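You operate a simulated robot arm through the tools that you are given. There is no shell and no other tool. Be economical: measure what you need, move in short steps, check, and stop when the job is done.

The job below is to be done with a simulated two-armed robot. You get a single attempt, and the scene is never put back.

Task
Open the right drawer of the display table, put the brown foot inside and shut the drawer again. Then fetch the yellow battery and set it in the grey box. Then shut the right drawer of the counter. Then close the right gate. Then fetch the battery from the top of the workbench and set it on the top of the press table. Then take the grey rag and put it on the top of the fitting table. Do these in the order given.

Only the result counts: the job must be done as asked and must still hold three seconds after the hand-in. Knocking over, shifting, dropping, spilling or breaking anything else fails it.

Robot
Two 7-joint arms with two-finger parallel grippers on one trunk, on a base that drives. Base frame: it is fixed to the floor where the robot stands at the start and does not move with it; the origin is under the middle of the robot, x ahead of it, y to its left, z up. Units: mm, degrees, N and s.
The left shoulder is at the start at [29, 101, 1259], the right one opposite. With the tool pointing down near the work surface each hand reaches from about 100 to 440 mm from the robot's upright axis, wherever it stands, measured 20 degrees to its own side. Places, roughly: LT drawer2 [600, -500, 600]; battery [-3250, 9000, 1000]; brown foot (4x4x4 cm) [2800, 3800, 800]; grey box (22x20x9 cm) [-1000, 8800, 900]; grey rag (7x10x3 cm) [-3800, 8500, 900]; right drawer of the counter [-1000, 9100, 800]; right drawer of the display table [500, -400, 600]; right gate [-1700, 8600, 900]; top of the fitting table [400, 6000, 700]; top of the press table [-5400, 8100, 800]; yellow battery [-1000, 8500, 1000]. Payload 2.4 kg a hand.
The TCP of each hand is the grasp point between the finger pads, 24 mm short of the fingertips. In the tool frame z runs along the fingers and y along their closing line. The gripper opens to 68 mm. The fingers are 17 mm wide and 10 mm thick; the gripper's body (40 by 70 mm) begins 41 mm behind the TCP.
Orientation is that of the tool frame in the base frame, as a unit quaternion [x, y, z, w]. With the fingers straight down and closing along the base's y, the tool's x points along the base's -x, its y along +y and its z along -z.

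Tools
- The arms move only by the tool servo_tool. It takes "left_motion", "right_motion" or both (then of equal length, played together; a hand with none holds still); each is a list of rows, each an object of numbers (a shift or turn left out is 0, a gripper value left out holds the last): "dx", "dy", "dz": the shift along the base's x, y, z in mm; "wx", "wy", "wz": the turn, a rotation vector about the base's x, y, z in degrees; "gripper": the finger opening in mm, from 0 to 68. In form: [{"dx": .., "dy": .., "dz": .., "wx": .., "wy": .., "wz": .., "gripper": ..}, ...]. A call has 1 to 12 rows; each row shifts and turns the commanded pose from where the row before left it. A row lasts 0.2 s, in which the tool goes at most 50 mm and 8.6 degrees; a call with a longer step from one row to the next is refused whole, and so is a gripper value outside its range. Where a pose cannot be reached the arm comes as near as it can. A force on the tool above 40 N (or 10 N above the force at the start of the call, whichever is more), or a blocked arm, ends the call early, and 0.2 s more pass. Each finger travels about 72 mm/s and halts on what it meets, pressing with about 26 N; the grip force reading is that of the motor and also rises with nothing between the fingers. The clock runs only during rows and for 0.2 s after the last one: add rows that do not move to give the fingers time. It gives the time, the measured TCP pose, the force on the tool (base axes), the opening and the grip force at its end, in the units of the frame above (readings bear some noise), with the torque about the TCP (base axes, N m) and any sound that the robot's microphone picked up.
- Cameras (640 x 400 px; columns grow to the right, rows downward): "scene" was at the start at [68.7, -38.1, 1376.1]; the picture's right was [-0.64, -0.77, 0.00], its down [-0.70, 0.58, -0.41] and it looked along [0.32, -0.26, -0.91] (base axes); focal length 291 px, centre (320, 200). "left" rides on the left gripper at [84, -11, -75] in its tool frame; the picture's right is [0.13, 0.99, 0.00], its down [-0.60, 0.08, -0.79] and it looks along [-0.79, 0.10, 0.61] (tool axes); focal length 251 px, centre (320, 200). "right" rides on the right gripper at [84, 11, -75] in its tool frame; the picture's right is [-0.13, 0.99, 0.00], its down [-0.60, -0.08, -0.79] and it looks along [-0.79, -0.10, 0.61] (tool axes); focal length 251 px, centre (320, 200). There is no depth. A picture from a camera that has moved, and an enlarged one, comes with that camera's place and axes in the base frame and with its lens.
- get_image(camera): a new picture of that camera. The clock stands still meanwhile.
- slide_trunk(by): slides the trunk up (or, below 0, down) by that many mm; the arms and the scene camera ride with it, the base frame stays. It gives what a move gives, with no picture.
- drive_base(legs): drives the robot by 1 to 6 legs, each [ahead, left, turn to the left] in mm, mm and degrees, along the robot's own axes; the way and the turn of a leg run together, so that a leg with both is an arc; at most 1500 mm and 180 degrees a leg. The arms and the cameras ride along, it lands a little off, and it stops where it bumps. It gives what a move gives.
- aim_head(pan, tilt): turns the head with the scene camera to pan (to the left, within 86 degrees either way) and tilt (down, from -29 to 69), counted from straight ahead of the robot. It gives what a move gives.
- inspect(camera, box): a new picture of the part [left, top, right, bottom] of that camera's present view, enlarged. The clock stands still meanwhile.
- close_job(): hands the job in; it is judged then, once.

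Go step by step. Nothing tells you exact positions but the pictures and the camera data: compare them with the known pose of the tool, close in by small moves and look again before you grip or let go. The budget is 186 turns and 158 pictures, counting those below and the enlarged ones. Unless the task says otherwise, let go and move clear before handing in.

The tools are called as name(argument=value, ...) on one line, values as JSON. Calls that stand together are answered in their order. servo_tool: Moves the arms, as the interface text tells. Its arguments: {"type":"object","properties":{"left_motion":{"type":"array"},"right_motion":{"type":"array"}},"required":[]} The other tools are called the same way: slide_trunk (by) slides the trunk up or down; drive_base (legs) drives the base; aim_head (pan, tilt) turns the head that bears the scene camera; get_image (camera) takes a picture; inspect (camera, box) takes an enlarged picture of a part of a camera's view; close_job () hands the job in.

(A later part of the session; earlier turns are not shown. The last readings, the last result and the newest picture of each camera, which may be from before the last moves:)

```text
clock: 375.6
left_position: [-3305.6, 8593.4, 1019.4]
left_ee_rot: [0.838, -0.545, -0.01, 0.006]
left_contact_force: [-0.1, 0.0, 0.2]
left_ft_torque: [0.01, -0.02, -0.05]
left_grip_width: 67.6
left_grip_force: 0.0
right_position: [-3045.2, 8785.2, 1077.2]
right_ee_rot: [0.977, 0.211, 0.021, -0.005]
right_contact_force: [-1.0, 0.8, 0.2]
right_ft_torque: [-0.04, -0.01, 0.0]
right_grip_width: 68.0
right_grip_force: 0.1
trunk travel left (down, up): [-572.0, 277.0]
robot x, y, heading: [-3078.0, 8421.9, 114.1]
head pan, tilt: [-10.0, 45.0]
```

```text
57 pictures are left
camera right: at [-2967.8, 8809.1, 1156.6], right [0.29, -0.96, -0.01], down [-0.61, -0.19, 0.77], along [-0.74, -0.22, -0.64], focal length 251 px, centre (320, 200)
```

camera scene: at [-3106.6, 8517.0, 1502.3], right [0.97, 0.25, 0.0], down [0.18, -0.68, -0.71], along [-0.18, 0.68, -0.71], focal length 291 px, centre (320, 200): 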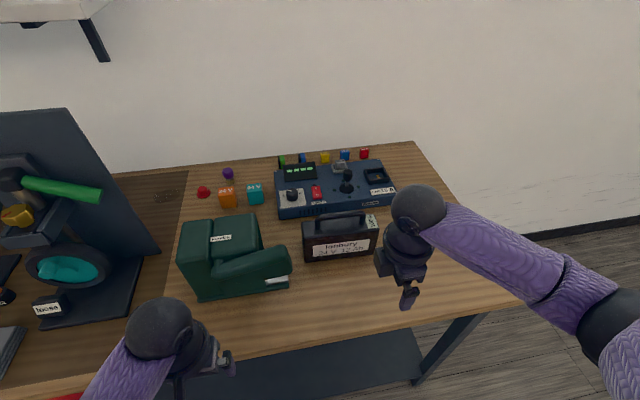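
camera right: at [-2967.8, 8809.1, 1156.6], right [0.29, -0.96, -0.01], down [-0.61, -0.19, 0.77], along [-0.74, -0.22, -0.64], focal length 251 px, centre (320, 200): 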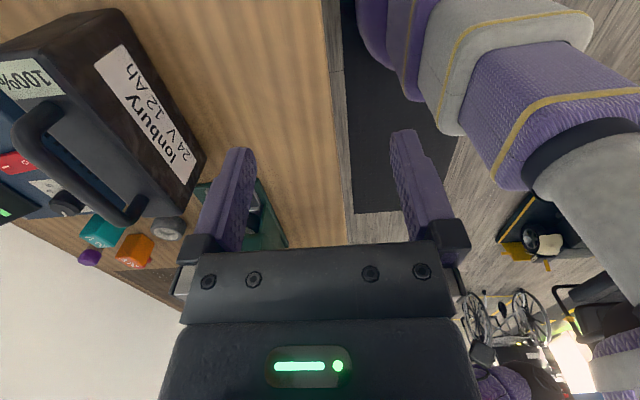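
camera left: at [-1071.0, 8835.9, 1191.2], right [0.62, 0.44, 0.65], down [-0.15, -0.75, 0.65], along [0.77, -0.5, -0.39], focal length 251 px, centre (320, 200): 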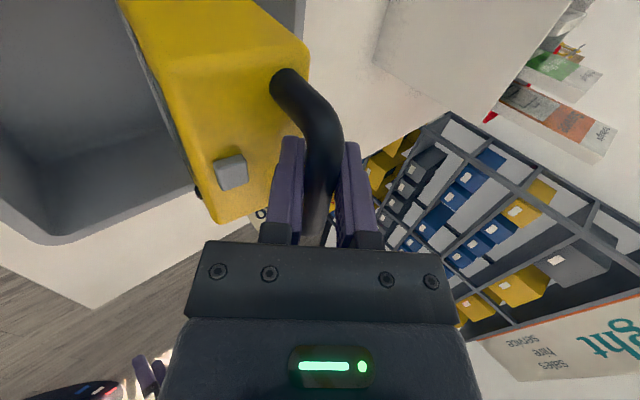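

Handle bar ≈ [-3161,8940,1030], running at ~29°. I tilt the tool 25° forward and move to a pre-grasp 90 mm back from it.

servo_tool(right_motion=[{"dz": 34, "wz": 4}, {"wx": 7.36, "wy": 3.9}, {"wx": 7.36, "wy": 3.9}, {"wx": 7.36, "wy": 3.9}, {"dx": -24, "dy": 30}, {"dx": -24, "dy": 30}, {"dx": -25, "dy": 31}, {"dx": -25, "dy": 30}, {"gripper": 44}, {}])

get_image(camera="right")

get_image(camera="scene")

```text
clock: 377.8
left_position: [-3306.0, 8594.2, 1020.1]
left_ee_rot: [0.838, -0.545, -0.011, 0.006]
left_contact_force: [-0.3, 0.5, 0.1]
left_ft_torque: [0.0, 0.04, 0.03]
left_grip_width: 67.9
left_grip_force: 0.0
right_position: [-3144.7, 8907.1, 1111.3]
right_ee_rot: [0.947, 0.234, -0.032, -0.216]
right_contact_force: [0.1, -0.2, 0.0]
right_ft_torque: [0.0, 0.01, 0.0]
right_grip_width: 44.1
right_grip_force: 0.1
trunk travel left (down, up): [-572.0, 277.0]
robot x, y, heading: [-3079.2, 8428.3, 114.6]
head pan, tilt: [-10.0, 45.0]
```

```text
56 pictures are left
camera right: at [-3052.3, 8907.7, 1178.5], right [0.31, -0.85, -0.43], down [-0.44, -0.53, 0.73], along [-0.84, -0.04, -0.54], focal length 251 px, centre (320, 200)
```

right: 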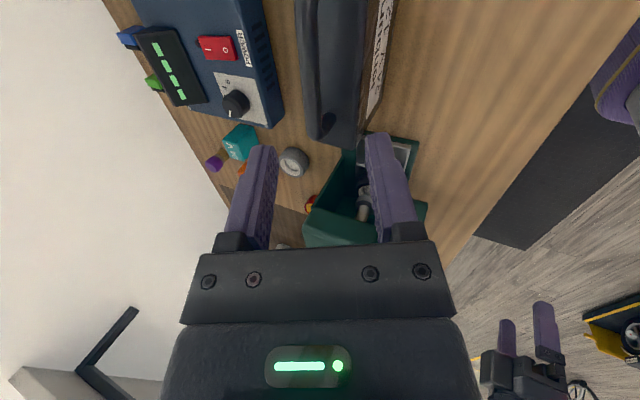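

```text
55 pictures are left
camera scene: at [-3106.6, 8517.1, 1502.3], right [0.97, 0.25, 0.0], down [0.18, -0.68, -0.71], along [-0.18, 0.68, -0.71], focal length 291 px, centre (320, 200)
```

scene: 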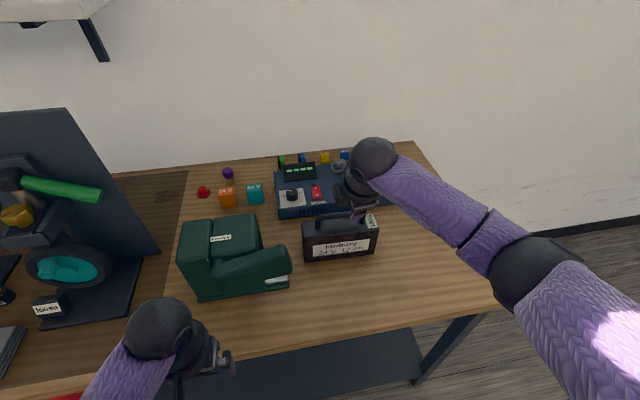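

inspect(camera="right", box=[220, 0, 460, 240])

inspect(camera="scene", box=[280, 130, 440, 280])

```text
1.67 times, centred on (340, 120) of right
camera zoom: at [-3052.3, 8907.7, 1178.5], right [0.31, -0.85, -0.43], down [-0.44, -0.53, 0.73], along [-0.84, -0.04, -0.54], focal length 419 px, centre (287, 333)
```

zoom: 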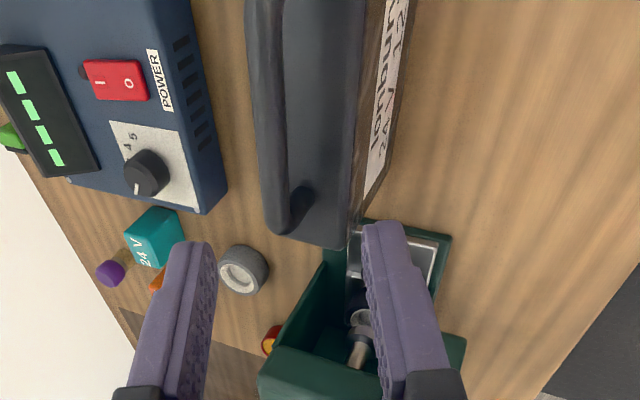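

```text
2.67 times, centred on (360, 205) of scene
camera zoom: at [-3106.6, 8517.1, 1502.3], right [0.97, 0.25, 0.0], down [0.18, -0.68, -0.71], along [-0.18, 0.68, -0.71], focal length 776 px, centre (213, 187)
```

zoom: 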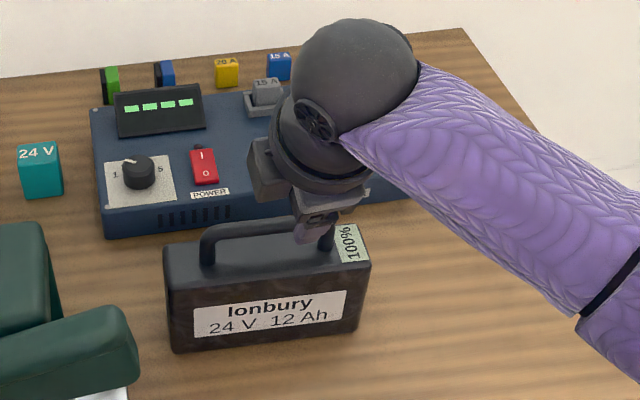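

The bar is aligned across, but I'm at its right end; I shift 40 mm along it to the left and look again.

servo_tool(right_motion=[{"dx": -18, "dy": -9}, {"dx": -19, "dy": -5}, {}])

get_image(camera="right")

inspect(camera="scene", box=[280, 130, 440, 280])

```text
clock: 378.6
left_position: [-3306.3, 8594.1, 1019.2]
left_ee_rot: [0.838, -0.546, -0.01, 0.006]
left_contact_force: [0.0, 1.3, 0.3]
left_ft_torque: [0.0, -0.03, -0.01]
left_grip_width: 67.7
left_grip_force: 0.0
right_position: [-3180.2, 8894.3, 1111.4]
right_ee_rot: [0.947, 0.234, -0.032, -0.216]
right_contact_force: [0.0, -1.0, 0.4]
right_ft_torque: [-0.01, 0.01, 0.05]
right_grip_width: 43.9
right_grip_force: 0.1
trunk travel left (down, up): [-572.0, 277.0]
robot x, y, heading: [-3082.2, 8423.4, 114.5]
head pan, tilt: [-10.0, 45.0]
```

```text
52 pictures are left
camera right: at [-3089.8, 8893.9, 1178.5], right [0.31, -0.85, -0.43], down [-0.44, -0.53, 0.73], along [-0.84, -0.04, -0.54], focal length 251 px, centre (320, 200)
```

right: 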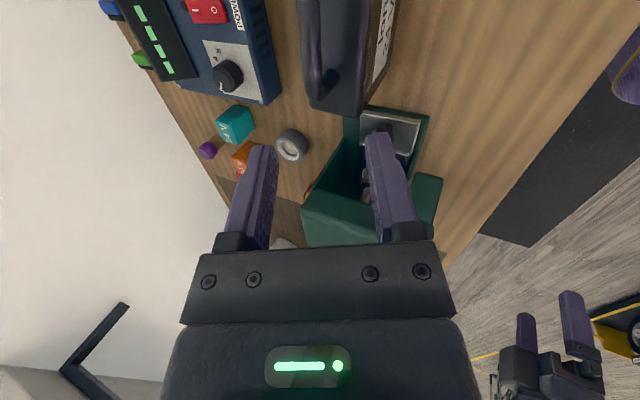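

```text
2.67 times, centred on (360, 205) of scene
camera zoom: at [-3106.4, 8517.1, 1502.3], right [0.97, 0.25, 0.0], down [0.18, -0.69, -0.71], along [-0.18, 0.68, -0.71], focal length 776 px, centre (213, 187)
```

zoom: 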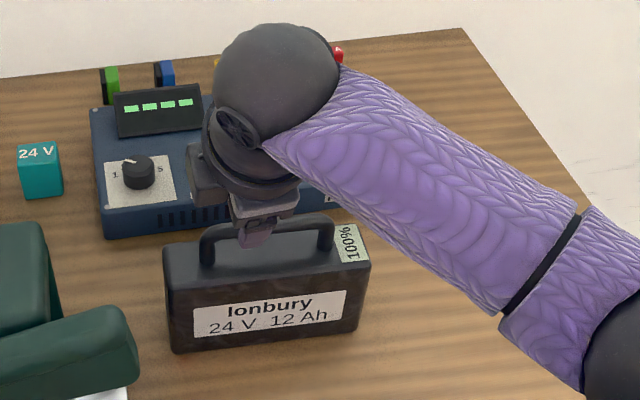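

The wrist view shows that spot would land at the bar's left end, so I shift back right and advance 45 mm.

servo_tool(right_motion=[{"dx": 17, "dy": 9}, {"dx": 17, "dy": 9}, {"dx": -5, "dy": 9, "dz": -20}, {"dx": -4, "dy": 8, "dz": -20}, {}])

get_image(camera="right")

inspect(camera="scene", box=[280, 130, 440, 280])

```text
clock: 379.8
left_position: [-3307.4, 8594.3, 1019.9]
left_ee_rot: [0.838, -0.545, -0.011, 0.007]
left_contact_force: [-0.7, 0.4, -0.5]
left_ft_torque: [0.0, -0.02, -0.02]
left_grip_width: 68.0
left_grip_force: 0.0
right_position: [-3155.4, 8926.6, 1071.9]
right_ee_rot: [0.947, 0.235, -0.033, -0.215]
right_contact_force: [-0.4, 0.0, 1.0]
right_ft_torque: [0.02, 0.01, -0.03]
right_grip_width: 43.9
right_grip_force: 0.0
trunk travel left (down, up): [-572.0, 277.0]
robot x, y, heading: [-3079.8, 8423.7, 114.3]
head pan, tilt: [-10.0, 45.0]
```

```text
50 pictures are left
camera right: at [-3064.7, 8927.4, 1138.6], right [0.31, -0.85, -0.43], down [-0.44, -0.53, 0.73], along [-0.84, -0.04, -0.54], focal length 251 px, centre (320, 200)
```

right: 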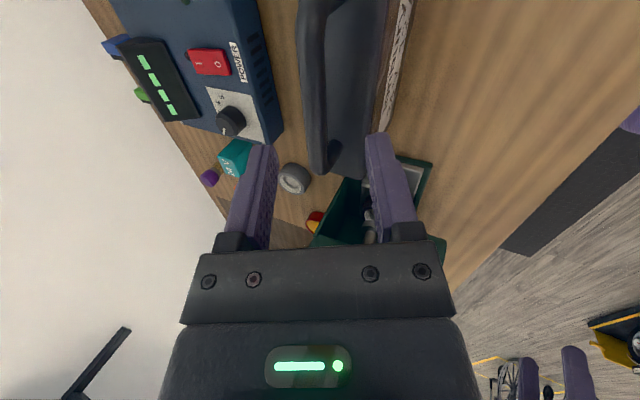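

```text
2.67 times, centred on (360, 205) of scene
camera zoom: at [-3106.5, 8517.0, 1502.3], right [0.97, 0.25, 0.0], down [0.18, -0.68, -0.71], along [-0.18, 0.68, -0.71], focal length 776 px, centre (213, 187)
```

zoom: 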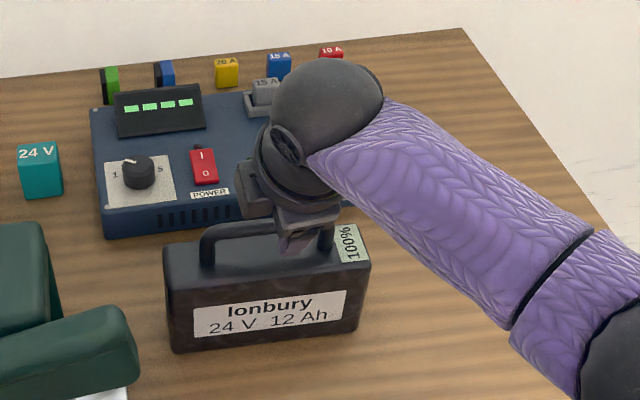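

servo_tool(right_motion=[{"dx": 7, "dy": 4}, {"dx": -3, "dy": 6, "dz": -15}, {"dx": -3, "dy": 6, "dz": -14}, {}])

get_image(camera="right")

```text
clock: 380.8
left_position: [-3308.1, 8594.2, 1019.1]
left_ee_rot: [0.838, -0.545, -0.01, 0.007]
left_contact_force: [-0.1, -0.3, 0.5]
left_ft_torque: [0.0, -0.02, -0.02]
left_grip_width: 68.1
left_grip_force: 0.0
right_position: [-3154.7, 8943.8, 1043.0]
right_ee_rot: [0.947, 0.235, -0.033, -0.216]
right_contact_force: [0.6, 0.7, -0.1]
right_ft_torque: [-0.02, 0.01, 0.0]
right_grip_width: 44.3
right_grip_force: 0.1
trunk travel left (down, up): [-572.0, 277.0]
robot x, y, heading: [-3081.2, 8425.8, 114.4]
head pan, tilt: [-10.0, 45.0]
```

```text
48 pictures are left
camera right: at [-3063.9, 8943.6, 1110.1], right [0.31, -0.85, -0.43], down [-0.44, -0.53, 0.73], along [-0.84, -0.04, -0.54], focal length 251 px, centre (320, 200)
```

right: 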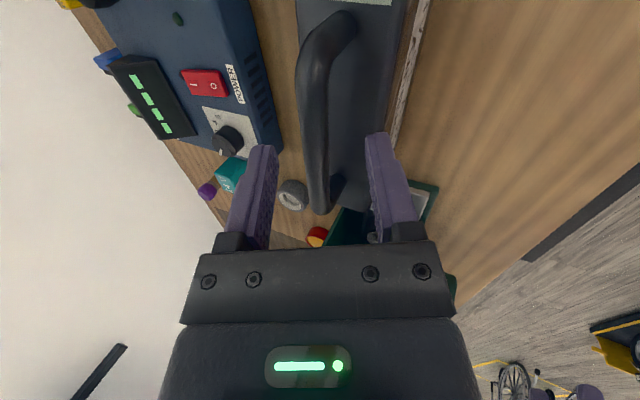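

I nudge 14 mm right along the bar, advance 14 mm more and look.

servo_tool(right_motion=[{"dx": 12, "dy": 7}, {"dx": -3, "dy": 5, "dz": -13}, {}])

get_image(camera="right")

```text
clock: 381.6
left_position: [-3306.1, 8593.7, 1020.8]
left_ee_rot: [0.838, -0.545, -0.011, 0.006]
left_contact_force: [0.9, 0.0, 0.1]
left_ft_torque: [-0.03, 0.01, 0.0]
left_grip_width: 68.1
left_grip_force: 0.2
right_position: [-3146.5, 8954.6, 1029.0]
right_ee_rot: [0.947, 0.234, -0.033, -0.216]
right_contact_force: [-0.3, 0.7, -0.5]
right_ft_torque: [-0.01, 0.01, -0.01]
right_grip_width: 44.2
right_grip_force: 0.1
trunk travel left (down, up): [-572.0, 277.0]
robot x, y, heading: [-3081.9, 8425.0, 114.6]
head pan, tilt: [-10.0, 45.0]
```

```text
47 pictures are left
camera right: at [-3054.9, 8955.6, 1096.9], right [0.31, -0.85, -0.43], down [-0.44, -0.53, 0.73], along [-0.84, -0.04, -0.54], focal length 251 px, centre (320, 200)
```

right: 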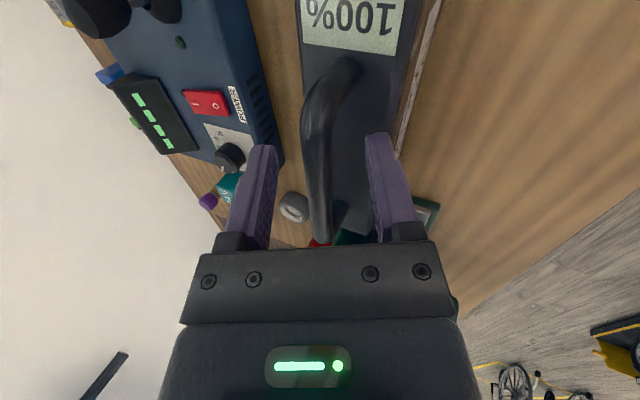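

Judging by bar width it is still ~25 mm ahead. I advance 20 mm more.

servo_tool(right_motion=[{"dx": -2, "dy": 4, "dz": -9}, {"dx": -2, "dy": 4, "dz": -9}, {}])

get_image(camera="right")

```text
clock: 382.2
left_position: [-3306.5, 8591.8, 1020.6]
left_ee_rot: [0.837, -0.546, -0.011, 0.005]
left_contact_force: [-0.2, -0.5, -0.3]
left_ft_torque: [0.01, 0.0, 0.0]
left_grip_width: 68.0
left_grip_force: 0.1
right_position: [-3147.4, 8955.2, 1019.2]
right_ee_rot: [0.945, 0.235, -0.032, -0.225]
right_contact_force: [5.3, -4.6, 31.5]
right_ft_torque: [-0.63, -0.27, 0.11]
right_grip_width: 38.1
right_grip_force: 0.0
right hand out of reach, approached as far as the arm can: row 2
trunk travel left (down, up): [-572.0, 277.0]
robot x, y, heading: [-3080.2, 8422.2, 114.0]
head pan, tilt: [-10.0, 45.0]
stopped in row 3 (right hand): the force on the tool passed its limit at 45 N (the readings are from after the stop); the commanded pose is now the measured one
```

```text
46 pictures are left
camera right: at [-3055.8, 8954.8, 1086.0], right [0.31, -0.84, -0.44], down [-0.44, -0.54, 0.72], along [-0.84, -0.03, -0.53], focal length 251 px, centre (320, 200)
```

right: 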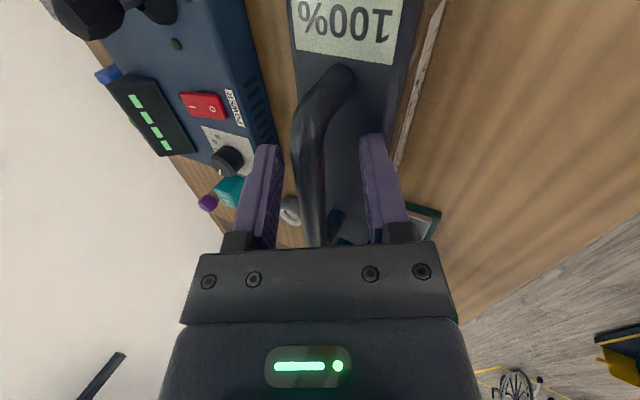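

The near finger touched the body, so the bar is within the pads. I back off 5 mm and close.

servo_tool(right_motion=[{"dx": 1, "dy": -2, "dz": 5}, {"gripper": 0}, {}, {}, {}])

get_image(camera="right")

```text
clock: 383.4
left_position: [-3306.7, 8594.7, 1019.9]
left_ee_rot: [0.838, -0.546, -0.01, 0.006]
left_contact_force: [0.1, 0.4, 0.1]
left_ft_torque: [-0.03, 0.05, -0.02]
left_grip_width: 67.8
left_grip_force: 0.0
right_position: [-3145.6, 8954.9, 1020.0]
right_ee_rot: [0.946, 0.236, -0.032, -0.221]
right_contact_force: [-1.9, 2.9, 4.9]
right_ft_torque: [-0.16, 0.41, -0.32]
right_grip_width: 15.0
right_grip_force: 26.2
trunk travel left (down, up): [-572.0, 277.0]
robot x, y, heading: [-3082.6, 8424.8, 114.1]
head pan, tilt: [-10.0, 45.0]
```

```text
45 pictures are left
camera right: at [-3055.8, 8954.7, 1086.5], right [0.31, -0.85, -0.43], down [-0.44, -0.53, 0.72], along [-0.84, -0.04, -0.54], focal length 251 px, centre (320, 200)
```

right: 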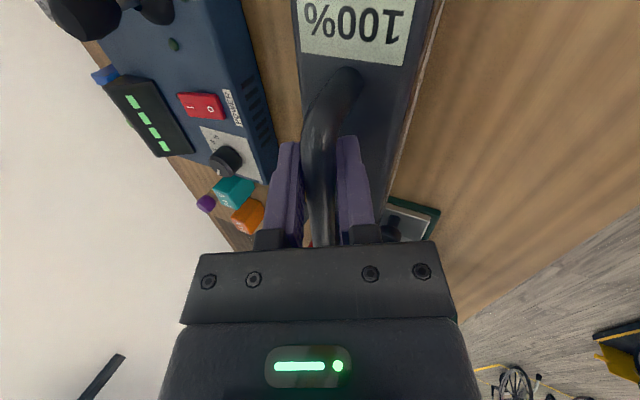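

Grip on the bar at 15 mm. I lift slowly and check.

servo_tool(right_motion=[{"dz": 4}, {"dz": 8}, {"dz": 12}, {"dz": 14}, {"dz": 14}, {}])

get_image(camera="scene")

```text
clock: 384.8
left_position: [-3307.6, 8595.6, 1019.3]
left_ee_rot: [0.838, -0.546, -0.009, 0.006]
left_contact_force: [0.1, 0.2, 0.3]
left_ft_torque: [0.02, 0.01, 0.03]
left_grip_width: 67.9
left_grip_force: 0.0
right_position: [-3146.1, 8956.0, 1071.3]
right_ee_rot: [0.946, 0.234, -0.032, -0.22]
right_contact_force: [0.1, 0.4, -12.9]
right_ft_torque: [0.07, -0.22, 0.01]
right_grip_width: 13.7
right_grip_force: 26.2
trunk travel left (down, up): [-572.0, 277.0]
robot x, y, heading: [-3077.9, 8421.7, 114.3]
head pan, tilt: [-10.0, 45.0]
```

```text
44 pictures are left
camera scene: at [-3106.6, 8518.4, 1502.2], right [0.97, 0.25, 0.0], down [0.18, -0.69, -0.71], along [-0.18, 0.68, -0.71], focal length 291 px, centre (320, 200)
```

scene: 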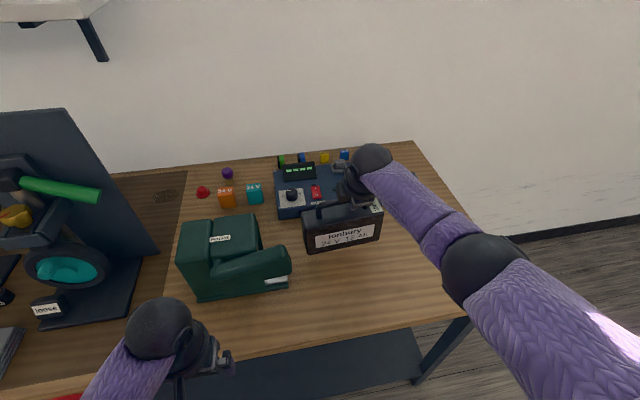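

The battery is up (13 N). I raise a little more, back out and look left for the press table.

servo_tool(right_motion=[{"dz": 14}, {"dz": 16}, {}])

drive_base(legs=[[-300, 0, 0]])

aim_head(pan=65, tilt=20)

get_image(camera="scene")

```text
clock: 385.6
left_position: [-3307.1, 8595.4, 1019.6]
left_ee_rot: [0.838, -0.546, -0.01, 0.007]
left_contact_force: [0.4, -0.8, -0.5]
left_ft_torque: [-0.02, 0.02, 0.0]
left_grip_width: 68.0
left_grip_force: 0.1
right_position: [-3146.1, 8955.0, 1101.4]
right_ee_rot: [0.946, 0.236, -0.032, -0.22]
right_contact_force: [0.0, 0.2, -13.9]
right_ft_torque: [0.13, -0.2, 0.01]
right_grip_width: 13.9
right_grip_force: 25.9
trunk travel left (down, up): [-572.0, 277.0]
robot x, y, heading: [-3077.9, 8422.3, 114.1]
head pan, tilt: [-10.0, 45.0]
```

```text
clock: 387.7
left_position: [-3181.6, 8320.2, 1019.6]
left_ee_rot: [0.838, -0.546, -0.01, 0.006]
left_contact_force: [-0.1, -0.3, -0.4]
left_ft_torque: [0.02, 0.02, -0.02]
left_grip_width: 68.1
left_grip_force: 0.1
right_position: [-3022.5, 8680.0, 1100.9]
right_ee_rot: [0.946, 0.236, -0.032, -0.221]
right_contact_force: [0.3, 0.2, -13.3]
right_ft_torque: [0.12, -0.23, 0.01]
right_grip_width: 13.6
right_grip_force: 25.9
trunk travel left (down, up): [-572.0, 277.0]
robot x, y, heading: [-2955.0, 8150.0, 114.3]
head pan, tilt: [-10.0, 45.0]
```

```text
clock: 389.2
left_position: [-3182.0, 8320.8, 1019.8]
left_ee_rot: [0.838, -0.546, -0.009, 0.006]
left_contact_force: [0.2, -0.2, -0.1]
left_ft_torque: [-0.02, 0.0, -0.02]
left_grip_width: 68.0
left_grip_force: 0.0
right_position: [-3021.7, 8680.8, 1101.3]
right_ee_rot: [0.946, 0.236, -0.032, -0.221]
right_contact_force: [-0.7, -0.2, -12.3]
right_ft_torque: [0.13, -0.21, -0.01]
right_grip_width: 13.7
right_grip_force: 25.7
trunk travel left (down, up): [-572.0, 277.0]
robot x, y, heading: [-2955.3, 8148.0, 114.6]
head pan, tilt: [65.0, 20.0]
```

```text
43 pictures are left
camera scene: at [-3054.6, 8165.1, 1540.9], right [0.01, 1.0, 0.0], down [0.34, -0.01, -0.94], along [-0.94, 0.01, -0.34], focal length 291 px, centre (320, 200)
```

scene: 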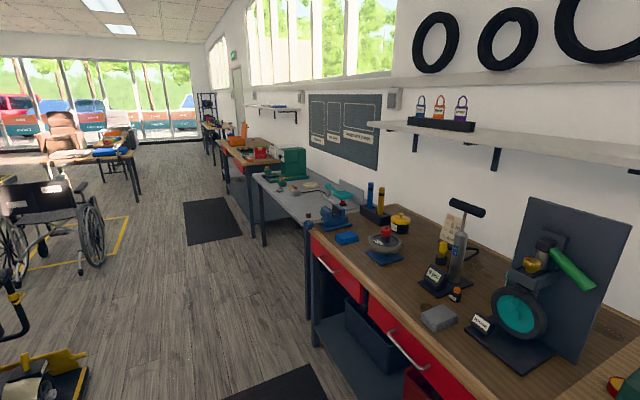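

The grey press table with the green press is next along the wall. The lane is clear; I strafe left toward it.

drive_base(legs=[[0, 1100, 0], [0, 1000, 0]])

aim_head(pan=5, tilt=32)

get_image(camera="scene")

```text
clock: 399.6
left_position: [-5104.8, 7448.0, 1020.0]
left_ee_rot: [0.838, -0.546, -0.009, 0.006]
left_contact_force: [-0.9, 0.1, 0.6]
left_ft_torque: [0.02, 0.03, 0.01]
left_grip_width: 67.9
left_grip_force: 0.0
right_position: [-4945.2, 7809.5, 1100.0]
right_ee_rot: [0.946, 0.235, -0.033, -0.22]
right_contact_force: [0.5, 0.2, -13.2]
right_ft_torque: [0.12, -0.21, 0.0]
right_grip_width: 13.5
right_grip_force: 25.8
trunk travel left (down, up): [-572.0, 277.0]
robot x, y, heading: [-4874.0, 7277.7, 114.4]
head pan, tilt: [65.0, 20.0]
```

```text
clock: 400.9
left_position: [-5105.9, 7449.5, 1018.2]
left_ee_rot: [0.838, -0.546, -0.01, 0.005]
left_contact_force: [-0.2, 0.5, 0.6]
left_ft_torque: [-0.01, -0.01, 0.02]
left_grip_width: 68.0
left_grip_force: 0.0
right_position: [-4945.0, 7809.9, 1100.4]
right_ee_rot: [0.946, 0.235, -0.032, -0.22]
right_contact_force: [-0.4, 0.4, -12.7]
right_ft_torque: [0.13, -0.27, 0.0]
right_grip_width: 13.7
right_grip_force: 25.6
trunk travel left (down, up): [-572.0, 277.0]
robot x, y, heading: [-4881.6, 7281.1, 114.3]
head pan, tilt: [5.0, 32.0]
```

```text
42 pictures are left
camera scene: at [-4928.5, 7371.1, 1521.7], right [0.87, 0.49, 0.0], down [0.26, -0.46, -0.85], along [-0.42, 0.74, -0.53], focal length 291 px, centre (320, 200)
```

scene: 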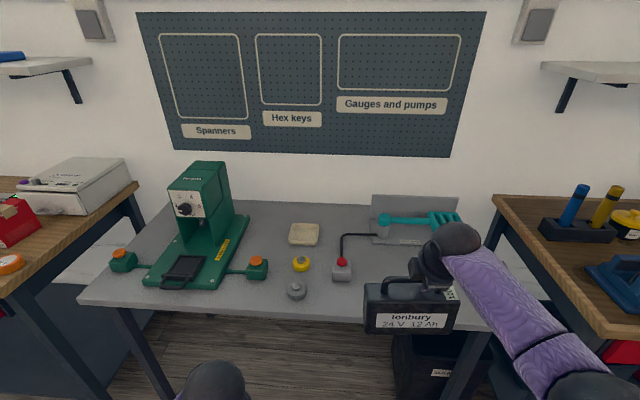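

There's free space on the press table's front right. I drive in so the battery hangs above it.

drive_base(legs=[[290, -128, 0]])

aim_head(pan=-15, tilt=48)

get_image(camera="scene")

```text
clock: 403.1
left_position: [-5107.8, 7769.8, 1019.3]
left_ee_rot: [0.837, -0.546, -0.009, 0.007]
left_contact_force: [-0.2, -0.1, -0.7]
left_ft_torque: [-0.01, 0.01, 0.01]
left_grip_width: 68.1
left_grip_force: 0.0
right_position: [-4947.8, 8130.2, 1100.1]
right_ee_rot: [0.946, 0.235, -0.032, -0.219]
right_contact_force: [0.5, 1.0, -12.8]
right_ft_torque: [0.11, -0.24, 0.0]
right_grip_width: 13.6
right_grip_force: 26.2
trunk travel left (down, up): [-572.0, 277.0]
robot x, y, heading: [-4878.0, 7600.1, 114.2]
head pan, tilt: [5.0, 32.0]
```

```text
clock: 403.9
left_position: [-5107.7, 7769.1, 1019.5]
left_ee_rot: [0.837, -0.547, -0.009, 0.006]
left_contact_force: [-0.1, -0.2, -0.9]
left_ft_torque: [-0.01, -0.01, 0.02]
left_grip_width: 67.9
left_grip_force: 0.1
right_position: [-4946.9, 8128.9, 1100.7]
right_ee_rot: [0.947, 0.235, -0.032, -0.219]
right_contact_force: [1.0, 0.2, -12.1]
right_ft_torque: [0.11, -0.24, -0.01]
right_grip_width: 13.4
right_grip_force: 25.7
trunk travel left (down, up): [-572.0, 277.0]
robot x, y, heading: [-4882.0, 7595.6, 114.0]
head pan, tilt: [-15.0, 48.0]
```

```text
41 pictures are left
camera scene: at [-4900.5, 7690.6, 1498.0], right [0.99, 0.16, 0.0], down [0.12, -0.73, -0.67], along [-0.11, 0.66, -0.74], focal length 291 px, centre (320, 200)
```

scene: 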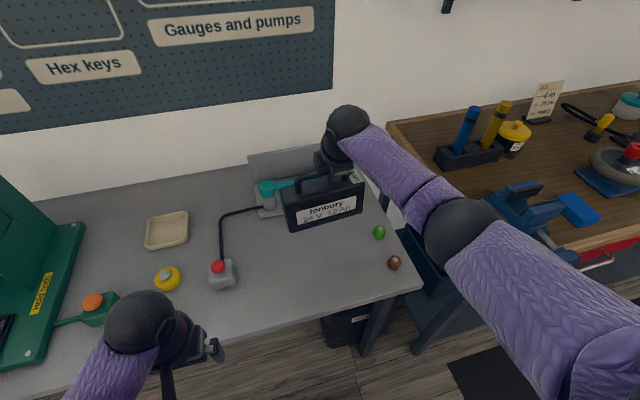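

Free area is left of the small green/brown pieces. I move the battery to above [-5012,8053] and lower most of the way.

servo_tool(right_motion=[{"dx": -16, "dy": -19}, {"dx": -16, "dy": -19}, {"dx": -16, "dy": -19}, {"dx": -16, "dy": -19}, {}, {"dz": -15}, {"dz": -20}, {"dz": -20}, {"dz": -15}])

get_image(camera="scene")

```text
clock: 405.9
left_position: [-5109.1, 7768.3, 1018.7]
left_ee_rot: [0.837, -0.547, -0.01, 0.006]
left_contact_force: [0.0, -0.4, 0.7]
left_ft_torque: [0.0, 0.0, 0.03]
left_grip_width: 68.0
left_grip_force: 0.1
right_position: [-5012.1, 8053.1, 1030.5]
right_ee_rot: [0.946, 0.234, -0.033, -0.22]
right_contact_force: [0.3, -0.4, -13.1]
right_ft_torque: [0.1, -0.27, 0.02]
right_grip_width: 13.7
right_grip_force: 25.7
trunk travel left (down, up): [-572.0, 277.0]
robot x, y, heading: [-4880.0, 7595.6, 114.4]
head pan, tilt: [-15.0, 48.0]
```

```text
40 pictures are left
camera scene: at [-4900.7, 7690.3, 1498.0], right [0.99, 0.16, 0.0], down [0.12, -0.73, -0.67], along [-0.11, 0.66, -0.74], focal length 291 px, centre (320, 200)
```

scene: 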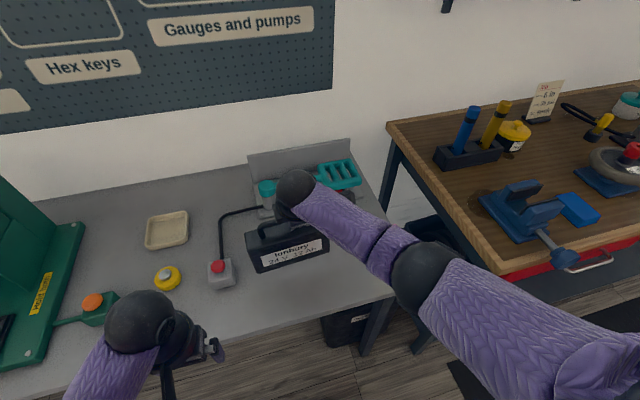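

Clear of everything. I lower in small steps until weight comes off.

servo_tool(right_motion=[{"dz": -10}, {"dz": -10}, {"dz": -10}, {"dz": -8}])

servo_tool(right_motion=[{"dz": -6}, {"dz": -5}, {"dz": -5}])

inspect(camera="scene", box=[190, 160, 390, 320])

```text
clock: 406.9
left_position: [-5107.6, 7767.6, 1020.2]
left_ee_rot: [0.837, -0.547, -0.009, 0.006]
left_contact_force: [-1.1, 0.2, -0.2]
left_ft_torque: [0.01, 0.01, -0.02]
left_grip_width: 68.1
left_grip_force: 0.1
right_position: [-5011.0, 8053.0, 992.2]
right_ee_rot: [0.946, 0.235, -0.033, -0.22]
right_contact_force: [0.1, 0.2, -12.1]
right_ft_torque: [0.08, -0.25, 0.03]
right_grip_width: 13.7
right_grip_force: 25.7
trunk travel left (down, up): [-572.0, 277.0]
robot x, y, heading: [-4881.0, 7599.4, 114.1]
head pan, tilt: [-15.0, 48.0]
```

```text
clock: 407.7
left_position: [-5108.5, 7769.3, 1019.6]
left_ee_rot: [0.837, -0.547, -0.01, 0.006]
left_contact_force: [-0.5, 0.7, -0.7]
left_ft_torque: [-0.01, 0.01, 0.0]
left_grip_width: 67.9
left_grip_force: 0.0
right_position: [-5011.6, 8051.0, 977.5]
right_ee_rot: [0.946, 0.235, -0.032, -0.22]
right_contact_force: [-0.1, -0.6, -13.1]
right_ft_torque: [0.11, -0.19, 0.0]
right_grip_width: 13.7
right_grip_force: 26.1
trunk travel left (down, up): [-572.0, 277.0]
robot x, y, heading: [-4884.9, 7593.8, 114.1]
head pan, tilt: [-15.0, 48.0]
```

```text
2.50 times, centred on (290, 240) of scene
camera zoom: at [-4900.6, 7690.3, 1498.0], right [0.99, 0.16, 0.0], down [0.12, -0.73, -0.67], along [-0.11, 0.66, -0.74], focal length 727 px, centre (395, 100)
```

zoom: 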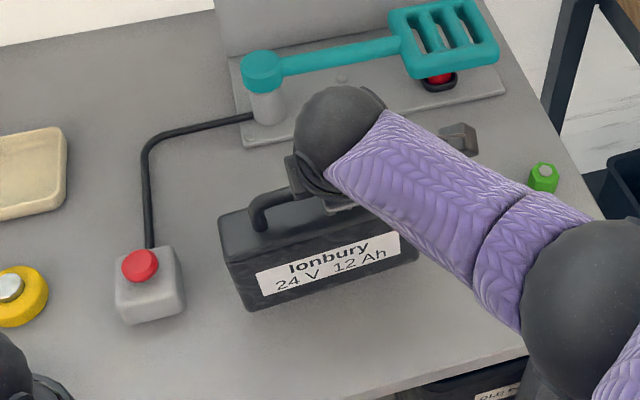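

servo_tool(right_motion=[{"dz": -6}, {"dz": -5}, {"dz": -5}, {}])

```text
clock: 408.7
left_position: [-5106.9, 7769.2, 1019.2]
left_ee_rot: [0.837, -0.547, -0.009, 0.006]
left_contact_force: [0.3, 0.8, 0.3]
left_ft_torque: [0.04, 0.02, 0.01]
left_grip_width: 67.9
left_grip_force: 0.0
right_position: [-5011.9, 8054.5, 960.4]
right_ee_rot: [0.946, 0.235, -0.032, -0.22]
right_contact_force: [0.3, -0.3, -12.7]
right_ft_torque: [0.09, -0.19, 0.01]
right_grip_width: 13.8
right_grip_force: 26.2
trunk travel left (down, up): [-572.0, 277.0]
robot x, y, heading: [-4882.8, 7592.9, 114.3]
head pan, tilt: [-15.0, 48.0]
```

servo_tool(right_motion=[{"dz": -6}, {"dz": -6}, {"dz": -5}, {"dz": -5}, {}])

inspect(camera="scene", box=[190, 160, 390, 320])

```text
clock: 409.9
left_position: [-5107.8, 7769.0, 1019.6]
left_ee_rot: [0.838, -0.546, -0.01, 0.006]
left_contact_force: [0.2, 0.2, -0.1]
left_ft_torque: [-0.04, 0.0, -0.01]
left_grip_width: 67.8
left_grip_force: 0.1
right_position: [-5006.5, 8045.9, 940.1]
right_ee_rot: [0.946, 0.234, -0.033, -0.22]
right_contact_force: [2.5, 4.6, 3.2]
right_ft_torque: [-0.28, 0.76, -0.17]
right_grip_width: 13.7
right_grip_force: 25.5
right hand out of reach, approached as far as the arm can: row 3
trunk travel left (down, up): [-572.0, 277.0]
robot x, y, heading: [-4885.4, 7599.4, 114.3]
head pan, tilt: [-15.0, 48.0]
```

```text
2.50 times, centred on (290, 240) of scene
camera zoom: at [-4899.4, 7689.8, 1498.2], right [0.99, 0.16, 0.0], down [0.12, -0.73, -0.67], along [-0.11, 0.66, -0.74], focal length 727 px, centre (395, 100)
```

zoom: 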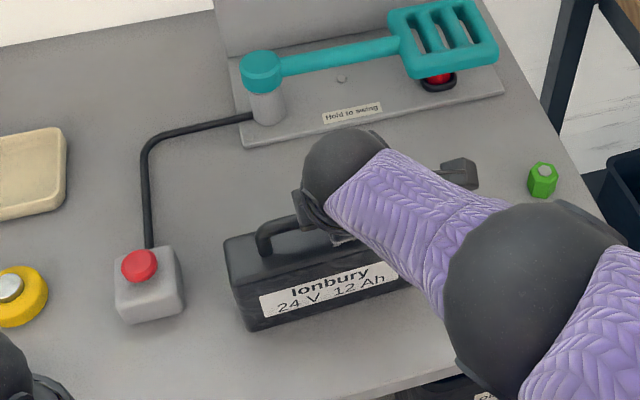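

Weight has come off onto the table, at the arm's lower limit. I ease the trunk down 4 mm to make sure it rests flat, then release.

slide_trunk(by=-4)

inspect(camera="right", box=[160, 0, 480, 240])

```text
clock: 410.4
left_position: [-5108.3, 7767.4, 1016.4]
left_ee_rot: [0.838, -0.546, -0.01, 0.007]
left_contact_force: [0.0, 1.3, 0.1]
left_ft_torque: [-0.01, -0.01, -0.02]
left_grip_width: 68.2
left_grip_force: 0.1
right_position: [-5007.2, 8047.0, 938.6]
right_ee_rot: [0.946, 0.234, -0.035, -0.224]
right_contact_force: [1.3, 10.9, 28.7]
right_ft_torque: [-0.07, 0.23, -0.39]
right_grip_width: 13.8
right_grip_force: 25.9
trunk travel left (down, up): [-568.0, 281.0]
robot x, y, heading: [-4881.8, 7597.0, 114.2]
head pan, tilt: [-15.0, 48.0]
```

```text
1.67 times, centred on (320, 120) of right
camera zoom: at [-4916.4, 8045.7, 1005.1], right [0.31, -0.84, -0.44], down [-0.44, -0.54, 0.72], along [-0.84, -0.03, -0.53], focal length 419 px, centre (320, 333)
```

zoom: 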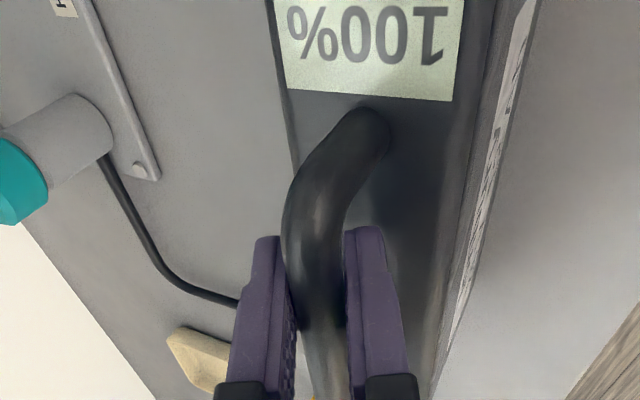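

It rests firmly. I open modestly and withdraw along the tool axis.

servo_tool(right_motion=[{"gripper": 36}, {"gripper": 36}, {"dx": 1, "dy": -2, "dz": 5}, {"dx": 4, "dy": -7, "dz": 18}, {"dx": 6, "dy": -11, "dz": 27}, {"dx": 8, "dy": -15, "dz": 36}, {"dx": 8, "dy": -15, "dz": 36}])

get_image(camera="scene")

```text
clock: 412.0
left_position: [-5107.6, 7767.9, 1015.1]
left_ee_rot: [0.837, -0.546, -0.009, 0.006]
left_contact_force: [0.2, 0.9, -0.4]
left_ft_torque: [0.0, 0.0, -0.02]
left_grip_width: 67.9
left_grip_force: 0.1
right_position: [-4978.5, 7994.6, 1058.1]
right_ee_rot: [0.947, 0.234, -0.032, -0.219]
right_contact_force: [0.4, 0.5, -0.5]
right_ft_torque: [0.02, 0.01, -0.02]
right_grip_width: 36.0
right_grip_force: 0.0
trunk travel left (down, up): [-568.0, 281.0]
robot x, y, heading: [-4882.0, 7600.8, 114.2]
head pan, tilt: [-15.0, 48.0]
```

```text
36 pictures are left
camera scene: at [-4900.1, 7689.2, 1494.1], right [0.99, 0.16, 0.0], down [0.12, -0.73, -0.67], along [-0.11, 0.66, -0.74], focal length 291 px, centre (320, 200)
```

scene: 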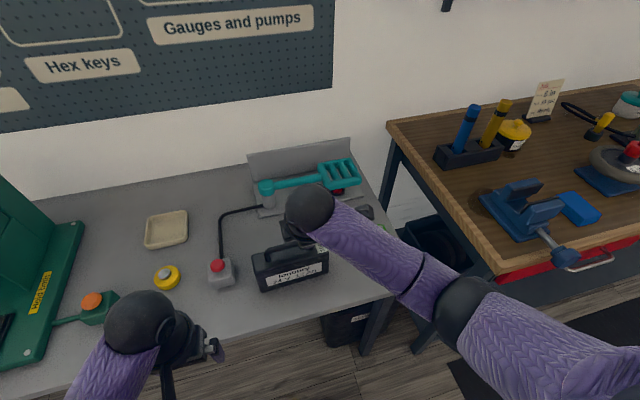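

The battery stands on the press table. Now the grey rag: I level the right tool, back out and drive to the workbench in front of the rag.

servo_tool(right_motion=[{"dz": 40, "gripper": 68}, {"wx": -7.36, "wy": -3.9}, {"wx": -7.36, "wy": -3.9}, {"wx": -7.36, "wy": -3.9}])

drive_base(legs=[[-350, 0, 0], [0, -1282, 0], [270, 0, 0]])

servo_tool(right_motion=[{"wz": -8.5}, {"wz": -8.5}, {"wz": -8.5}, {"wz": -8.5}, {"wz": -8.5}, {"wz": -8.5}, {"wz": -8.5}, {"wz": -8.5}, {"wz": -8.5}, {"wz": -8.5}, {"wz": -8}])

aim_head(pan=-15, tilt=48)

get_image(camera="scene")

```text
clock: 413.0
left_position: [-5108.3, 7768.1, 1015.2]
left_ee_rot: [0.837, -0.546, -0.01, 0.006]
left_contact_force: [0.1, 0.6, 0.3]
left_ft_torque: [0.0, 0.01, 0.02]
left_grip_width: 67.9
left_grip_force: 0.1
right_position: [-4979.5, 7995.6, 1098.3]
right_ee_rot: [0.969, 0.245, 0.02, -0.008]
right_contact_force: [-0.6, 0.2, 0.5]
right_ft_torque: [-0.02, -0.01, -0.02]
right_grip_width: 68.0
right_grip_force: 0.0
trunk travel left (down, up): [-568.0, 281.0]
robot x, y, heading: [-4882.8, 7601.4, 114.0]
head pan, tilt: [-15.0, 48.0]
```

```text
clock: 422.9
left_position: [-3921.9, 8226.2, 1015.1]
left_ee_rot: [0.841, -0.541, -0.009, 0.006]
left_contact_force: [-1.0, -0.2, -0.8]
left_ft_torque: [-0.02, -0.01, -0.03]
left_grip_width: 68.0
left_grip_force: 0.1
right_position: [-3796.5, 8455.6, 1099.2]
right_ee_rot: [0.968, 0.251, 0.019, -0.009]
right_contact_force: [-0.2, 0.2, 0.5]
right_ft_torque: [-0.04, 0.02, -0.01]
right_grip_width: 67.8
right_grip_force: 0.0
trunk travel left (down, up): [-568.0, 281.0]
robot x, y, heading: [-3692.7, 8062.4, 114.9]
head pan, tilt: [-15.0, 48.0]
```

```text
clock: 425.2
left_position: [-3920.4, 8226.3, 1015.6]
left_ee_rot: [0.841, -0.541, -0.009, 0.006]
left_contact_force: [-0.9, 0.4, 0.8]
left_ft_torque: [-0.02, -0.03, 0.0]
left_grip_width: 68.0
left_grip_force: 0.0
right_position: [-3795.9, 8455.8, 1098.6]
right_ee_rot: [0.848, -0.53, 0.021, 0.007]
right_contact_force: [0.3, 0.4, 0.0]
right_ft_torque: [-0.03, -0.02, -0.01]
right_grip_width: 67.8
right_grip_force: 0.1
trunk travel left (down, up): [-568.0, 281.0]
robot x, y, heading: [-3693.2, 8060.1, 115.1]
head pan, tilt: [-15.0, 48.0]
```

```text
clock: 425.9
left_position: [-3920.4, 8227.1, 1015.6]
left_ee_rot: [0.841, -0.542, -0.01, 0.006]
left_contact_force: [-0.2, 0.1, -0.2]
left_ft_torque: [0.04, -0.04, -0.03]
left_grip_width: 68.0
left_grip_force: 0.0
right_position: [-3795.4, 8455.0, 1098.0]
right_ee_rot: [0.848, -0.529, 0.021, 0.007]
right_contact_force: [-0.2, 0.2, -0.2]
right_ft_torque: [0.02, 0.01, -0.01]
right_grip_width: 68.0
right_grip_force: 0.0
trunk travel left (down, up): [-568.0, 281.0]
robot x, y, heading: [-3689.9, 8061.0, 114.9]
head pan, tilt: [-15.0, 48.0]
```

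```text
35 pictures are left
camera scene: at [-3712.2, 8150.7, 1494.1], right [0.98, 0.17, 0.0], down [0.13, -0.73, -0.67], along [-0.12, 0.66, -0.74], focal length 291 px, centre (320, 200)
```

scene: 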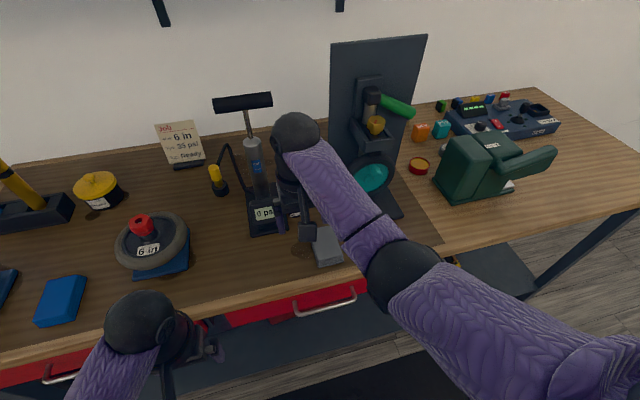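

The rag is at (327,246), near the bench edge. I zoom in and use the wrist view.

inspect(camera="scene", box=[270, 180, 400, 300])

get_image(camera="right")

```text
3.33 times, centred on (335, 240) of scene
camera zoom: at [-3712.2, 8150.7, 1494.1], right [0.98, 0.17, 0.0], down [0.13, -0.73, -0.67], along [-0.12, 0.66, -0.74], focal length 969 px, centre (270, 67)
```

zoom: 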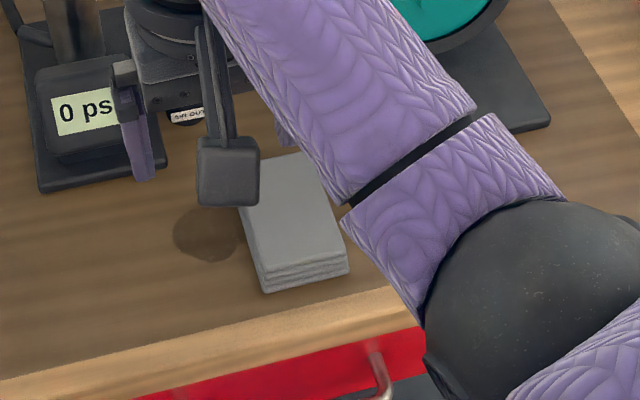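

```text
33 pictures are left
camera right: at [-3771.1, 8378.0, 1177.3], right [-0.95, -0.32, -0.02], down [-0.22, 0.6, 0.77], along [-0.24, 0.73, -0.64], focal length 251 px, centre (320, 200)
```

right: 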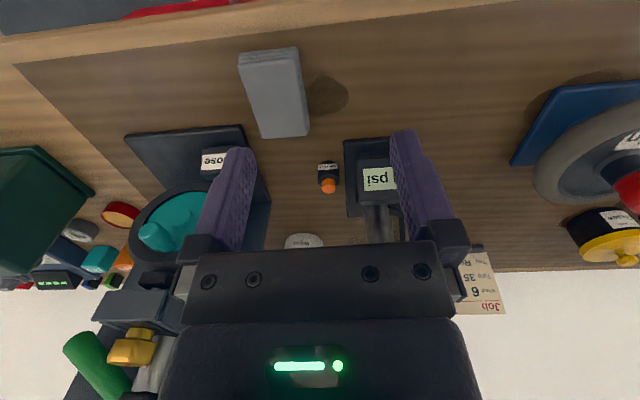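

The rag is ~62 mm wide across my closing direction — a tight fit for 68 mm. I lower the trunk, move up 40 mm and hover over it for precise centring.

slide_trunk(by=-100)

drive_base(legs=[[40, 0, 0]])

servo_tool(right_motion=[{"dx": 22, "dy": 18}, {"dx": 22, "dy": 18}, {"dz": -20}, {}])

get_image(camera="right")

```text
clock: 427.2
left_position: [-3920.4, 8226.3, 914.5]
left_ee_rot: [0.841, -0.541, -0.009, 0.006]
left_contact_force: [-0.6, 0.9, 0.9]
left_ft_torque: [0.02, -0.04, 0.01]
left_grip_width: 68.2
left_grip_force: 0.1
right_position: [-3794.9, 8456.1, 999.1]
right_ee_rot: [0.849, -0.529, 0.021, 0.006]
right_contact_force: [0.5, -0.7, 0.5]
right_ft_torque: [-0.01, 0.01, 0.02]
right_grip_width: 67.8
right_grip_force: 0.1
trunk travel left (down, up): [-468.0, 381.0]
robot x, y, heading: [-3693.2, 8058.1, 115.2]
head pan, tilt: [-15.0, 48.0]
```

```text
clock: 428.1
left_position: [-3937.8, 8263.7, 915.2]
left_ee_rot: [0.841, -0.541, -0.009, 0.006]
left_contact_force: [0.2, 0.4, 0.4]
left_ft_torque: [-0.03, 0.02, -0.01]
left_grip_width: 68.5
left_grip_force: 0.0
right_position: [-3813.5, 8492.9, 997.6]
right_ee_rot: [0.848, -0.529, 0.021, 0.007]
right_contact_force: [0.5, -0.3, -0.7]
right_ft_torque: [0.02, -0.03, -0.01]
right_grip_width: 68.0
right_grip_force: 0.1
trunk travel left (down, up): [-468.0, 381.0]
robot x, y, heading: [-3709.6, 8093.9, 114.8]
head pan, tilt: [-15.0, 48.0]
```

```text
clock: 429.1
left_position: [-3937.6, 8262.3, 915.8]
left_ee_rot: [0.841, -0.54, -0.01, 0.006]
left_contact_force: [0.3, -0.7, 0.1]
left_ft_torque: [0.02, 0.0, -0.02]
left_grip_width: 67.9
left_grip_force: 0.1
right_position: [-3767.8, 8527.3, 977.6]
right_ee_rot: [0.848, -0.529, 0.022, 0.007]
right_contact_force: [-0.8, 0.8, 0.2]
right_ft_torque: [0.02, 0.02, -0.01]
right_grip_width: 68.0
right_grip_force: 0.0
trunk travel left (down, up): [-468.0, 381.0]
robot x, y, heading: [-3707.9, 8096.9, 115.1]
head pan, tilt: [-15.0, 48.0]
```

```text
32 pictures are left
camera right: at [-3743.2, 8450.0, 1057.3], right [-0.95, -0.32, -0.02], down [-0.22, 0.6, 0.77], along [-0.24, 0.73, -0.64], focal length 251 px, centre (320, 200)
```

right: 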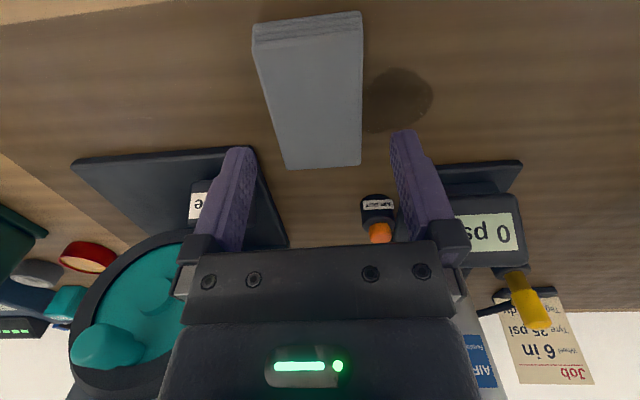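

Rag centre ≈ [-3766,8532], width ~57 — it fits. I correct yaw −1.7°, centre and lower gradually.

servo_tool(right_motion=[{"dx": 2, "dy": 4, "wz": -1.7}, {"dz": -20}, {"dz": -15}, {}])

get_image(camera="right")

```text
clock: 430.1
left_position: [-3937.6, 8264.0, 915.8]
left_ee_rot: [0.841, -0.541, -0.011, 0.006]
left_contact_force: [0.4, 0.2, 0.3]
left_ft_torque: [0.0, 0.04, 0.05]
left_grip_width: 68.3
left_grip_force: 0.0
right_position: [-3764.9, 8532.2, 941.8]
right_ee_rot: [0.84, -0.541, 0.021, 0.007]
right_contact_force: [-0.4, -0.4, 1.3]
right_ft_torque: [-0.01, 0.0, 0.0]
right_grip_width: 68.1
right_grip_force: 0.1
trunk travel left (down, up): [-468.0, 381.0]
robot x, y, heading: [-3711.7, 8098.0, 114.9]
head pan, tilt: [-15.0, 48.0]
```

```text
31 pictures are left
camera right: at [-3744.2, 8453.7, 1022.0], right [-0.96, -0.29, -0.02], down [-0.2, 0.61, 0.77], along [-0.21, 0.74, -0.64], focal length 251 px, centre (320, 200)
```

right: 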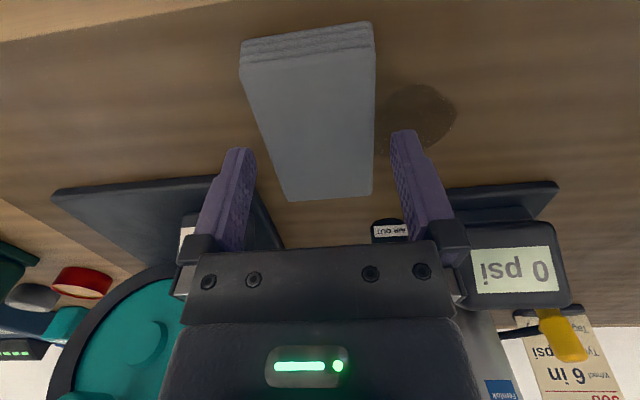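

Clearances look ~5 mm each side. I lower further to contact height.

servo_tool(right_motion=[{"dz": -12}, {"dz": -10}, {"dz": -6}, {}])

get_image(camera="right")

```text
clock: 430.6
left_position: [-3937.7, 8260.2, 915.2]
left_ee_rot: [0.841, -0.541, -0.011, 0.005]
left_contact_force: [-0.3, -0.9, 0.6]
left_ft_torque: [0.01, 0.0, 0.0]
left_grip_width: 67.8
left_grip_force: 0.0
right_position: [-3766.6, 8533.6, 932.5]
right_ee_rot: [0.839, -0.543, 0.015, 0.002]
right_contact_force: [3.1, -7.3, 25.6]
right_ft_torque: [0.32, -0.82, -0.36]
right_grip_width: 68.1
right_grip_force: 0.1
trunk travel left (down, up): [-468.0, 381.0]
robot x, y, heading: [-3708.5, 8094.8, 114.9]
head pan, tilt: [-15.0, 48.0]
stopped in row 2 (right hand): the force on the tool passed its limit at 54 N (the readings are from after the stop); the commanded pose is now the measured one
```

```text
30 pictures are left
camera right: at [-3744.4, 8453.7, 1010.4], right [-0.96, -0.29, -0.02], down [-0.19, 0.6, 0.78], along [-0.21, 0.75, -0.63], focal length 251 px, centre (320, 200)
```

right: 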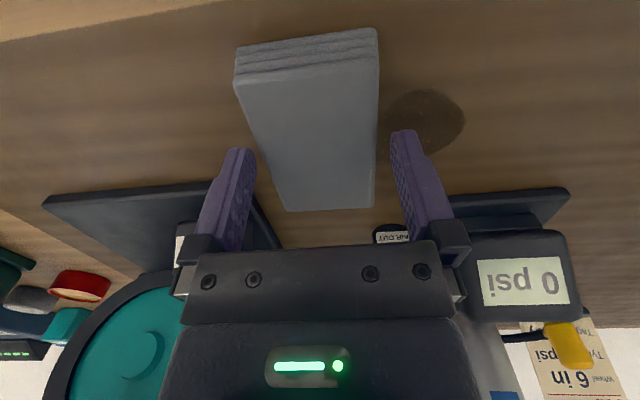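

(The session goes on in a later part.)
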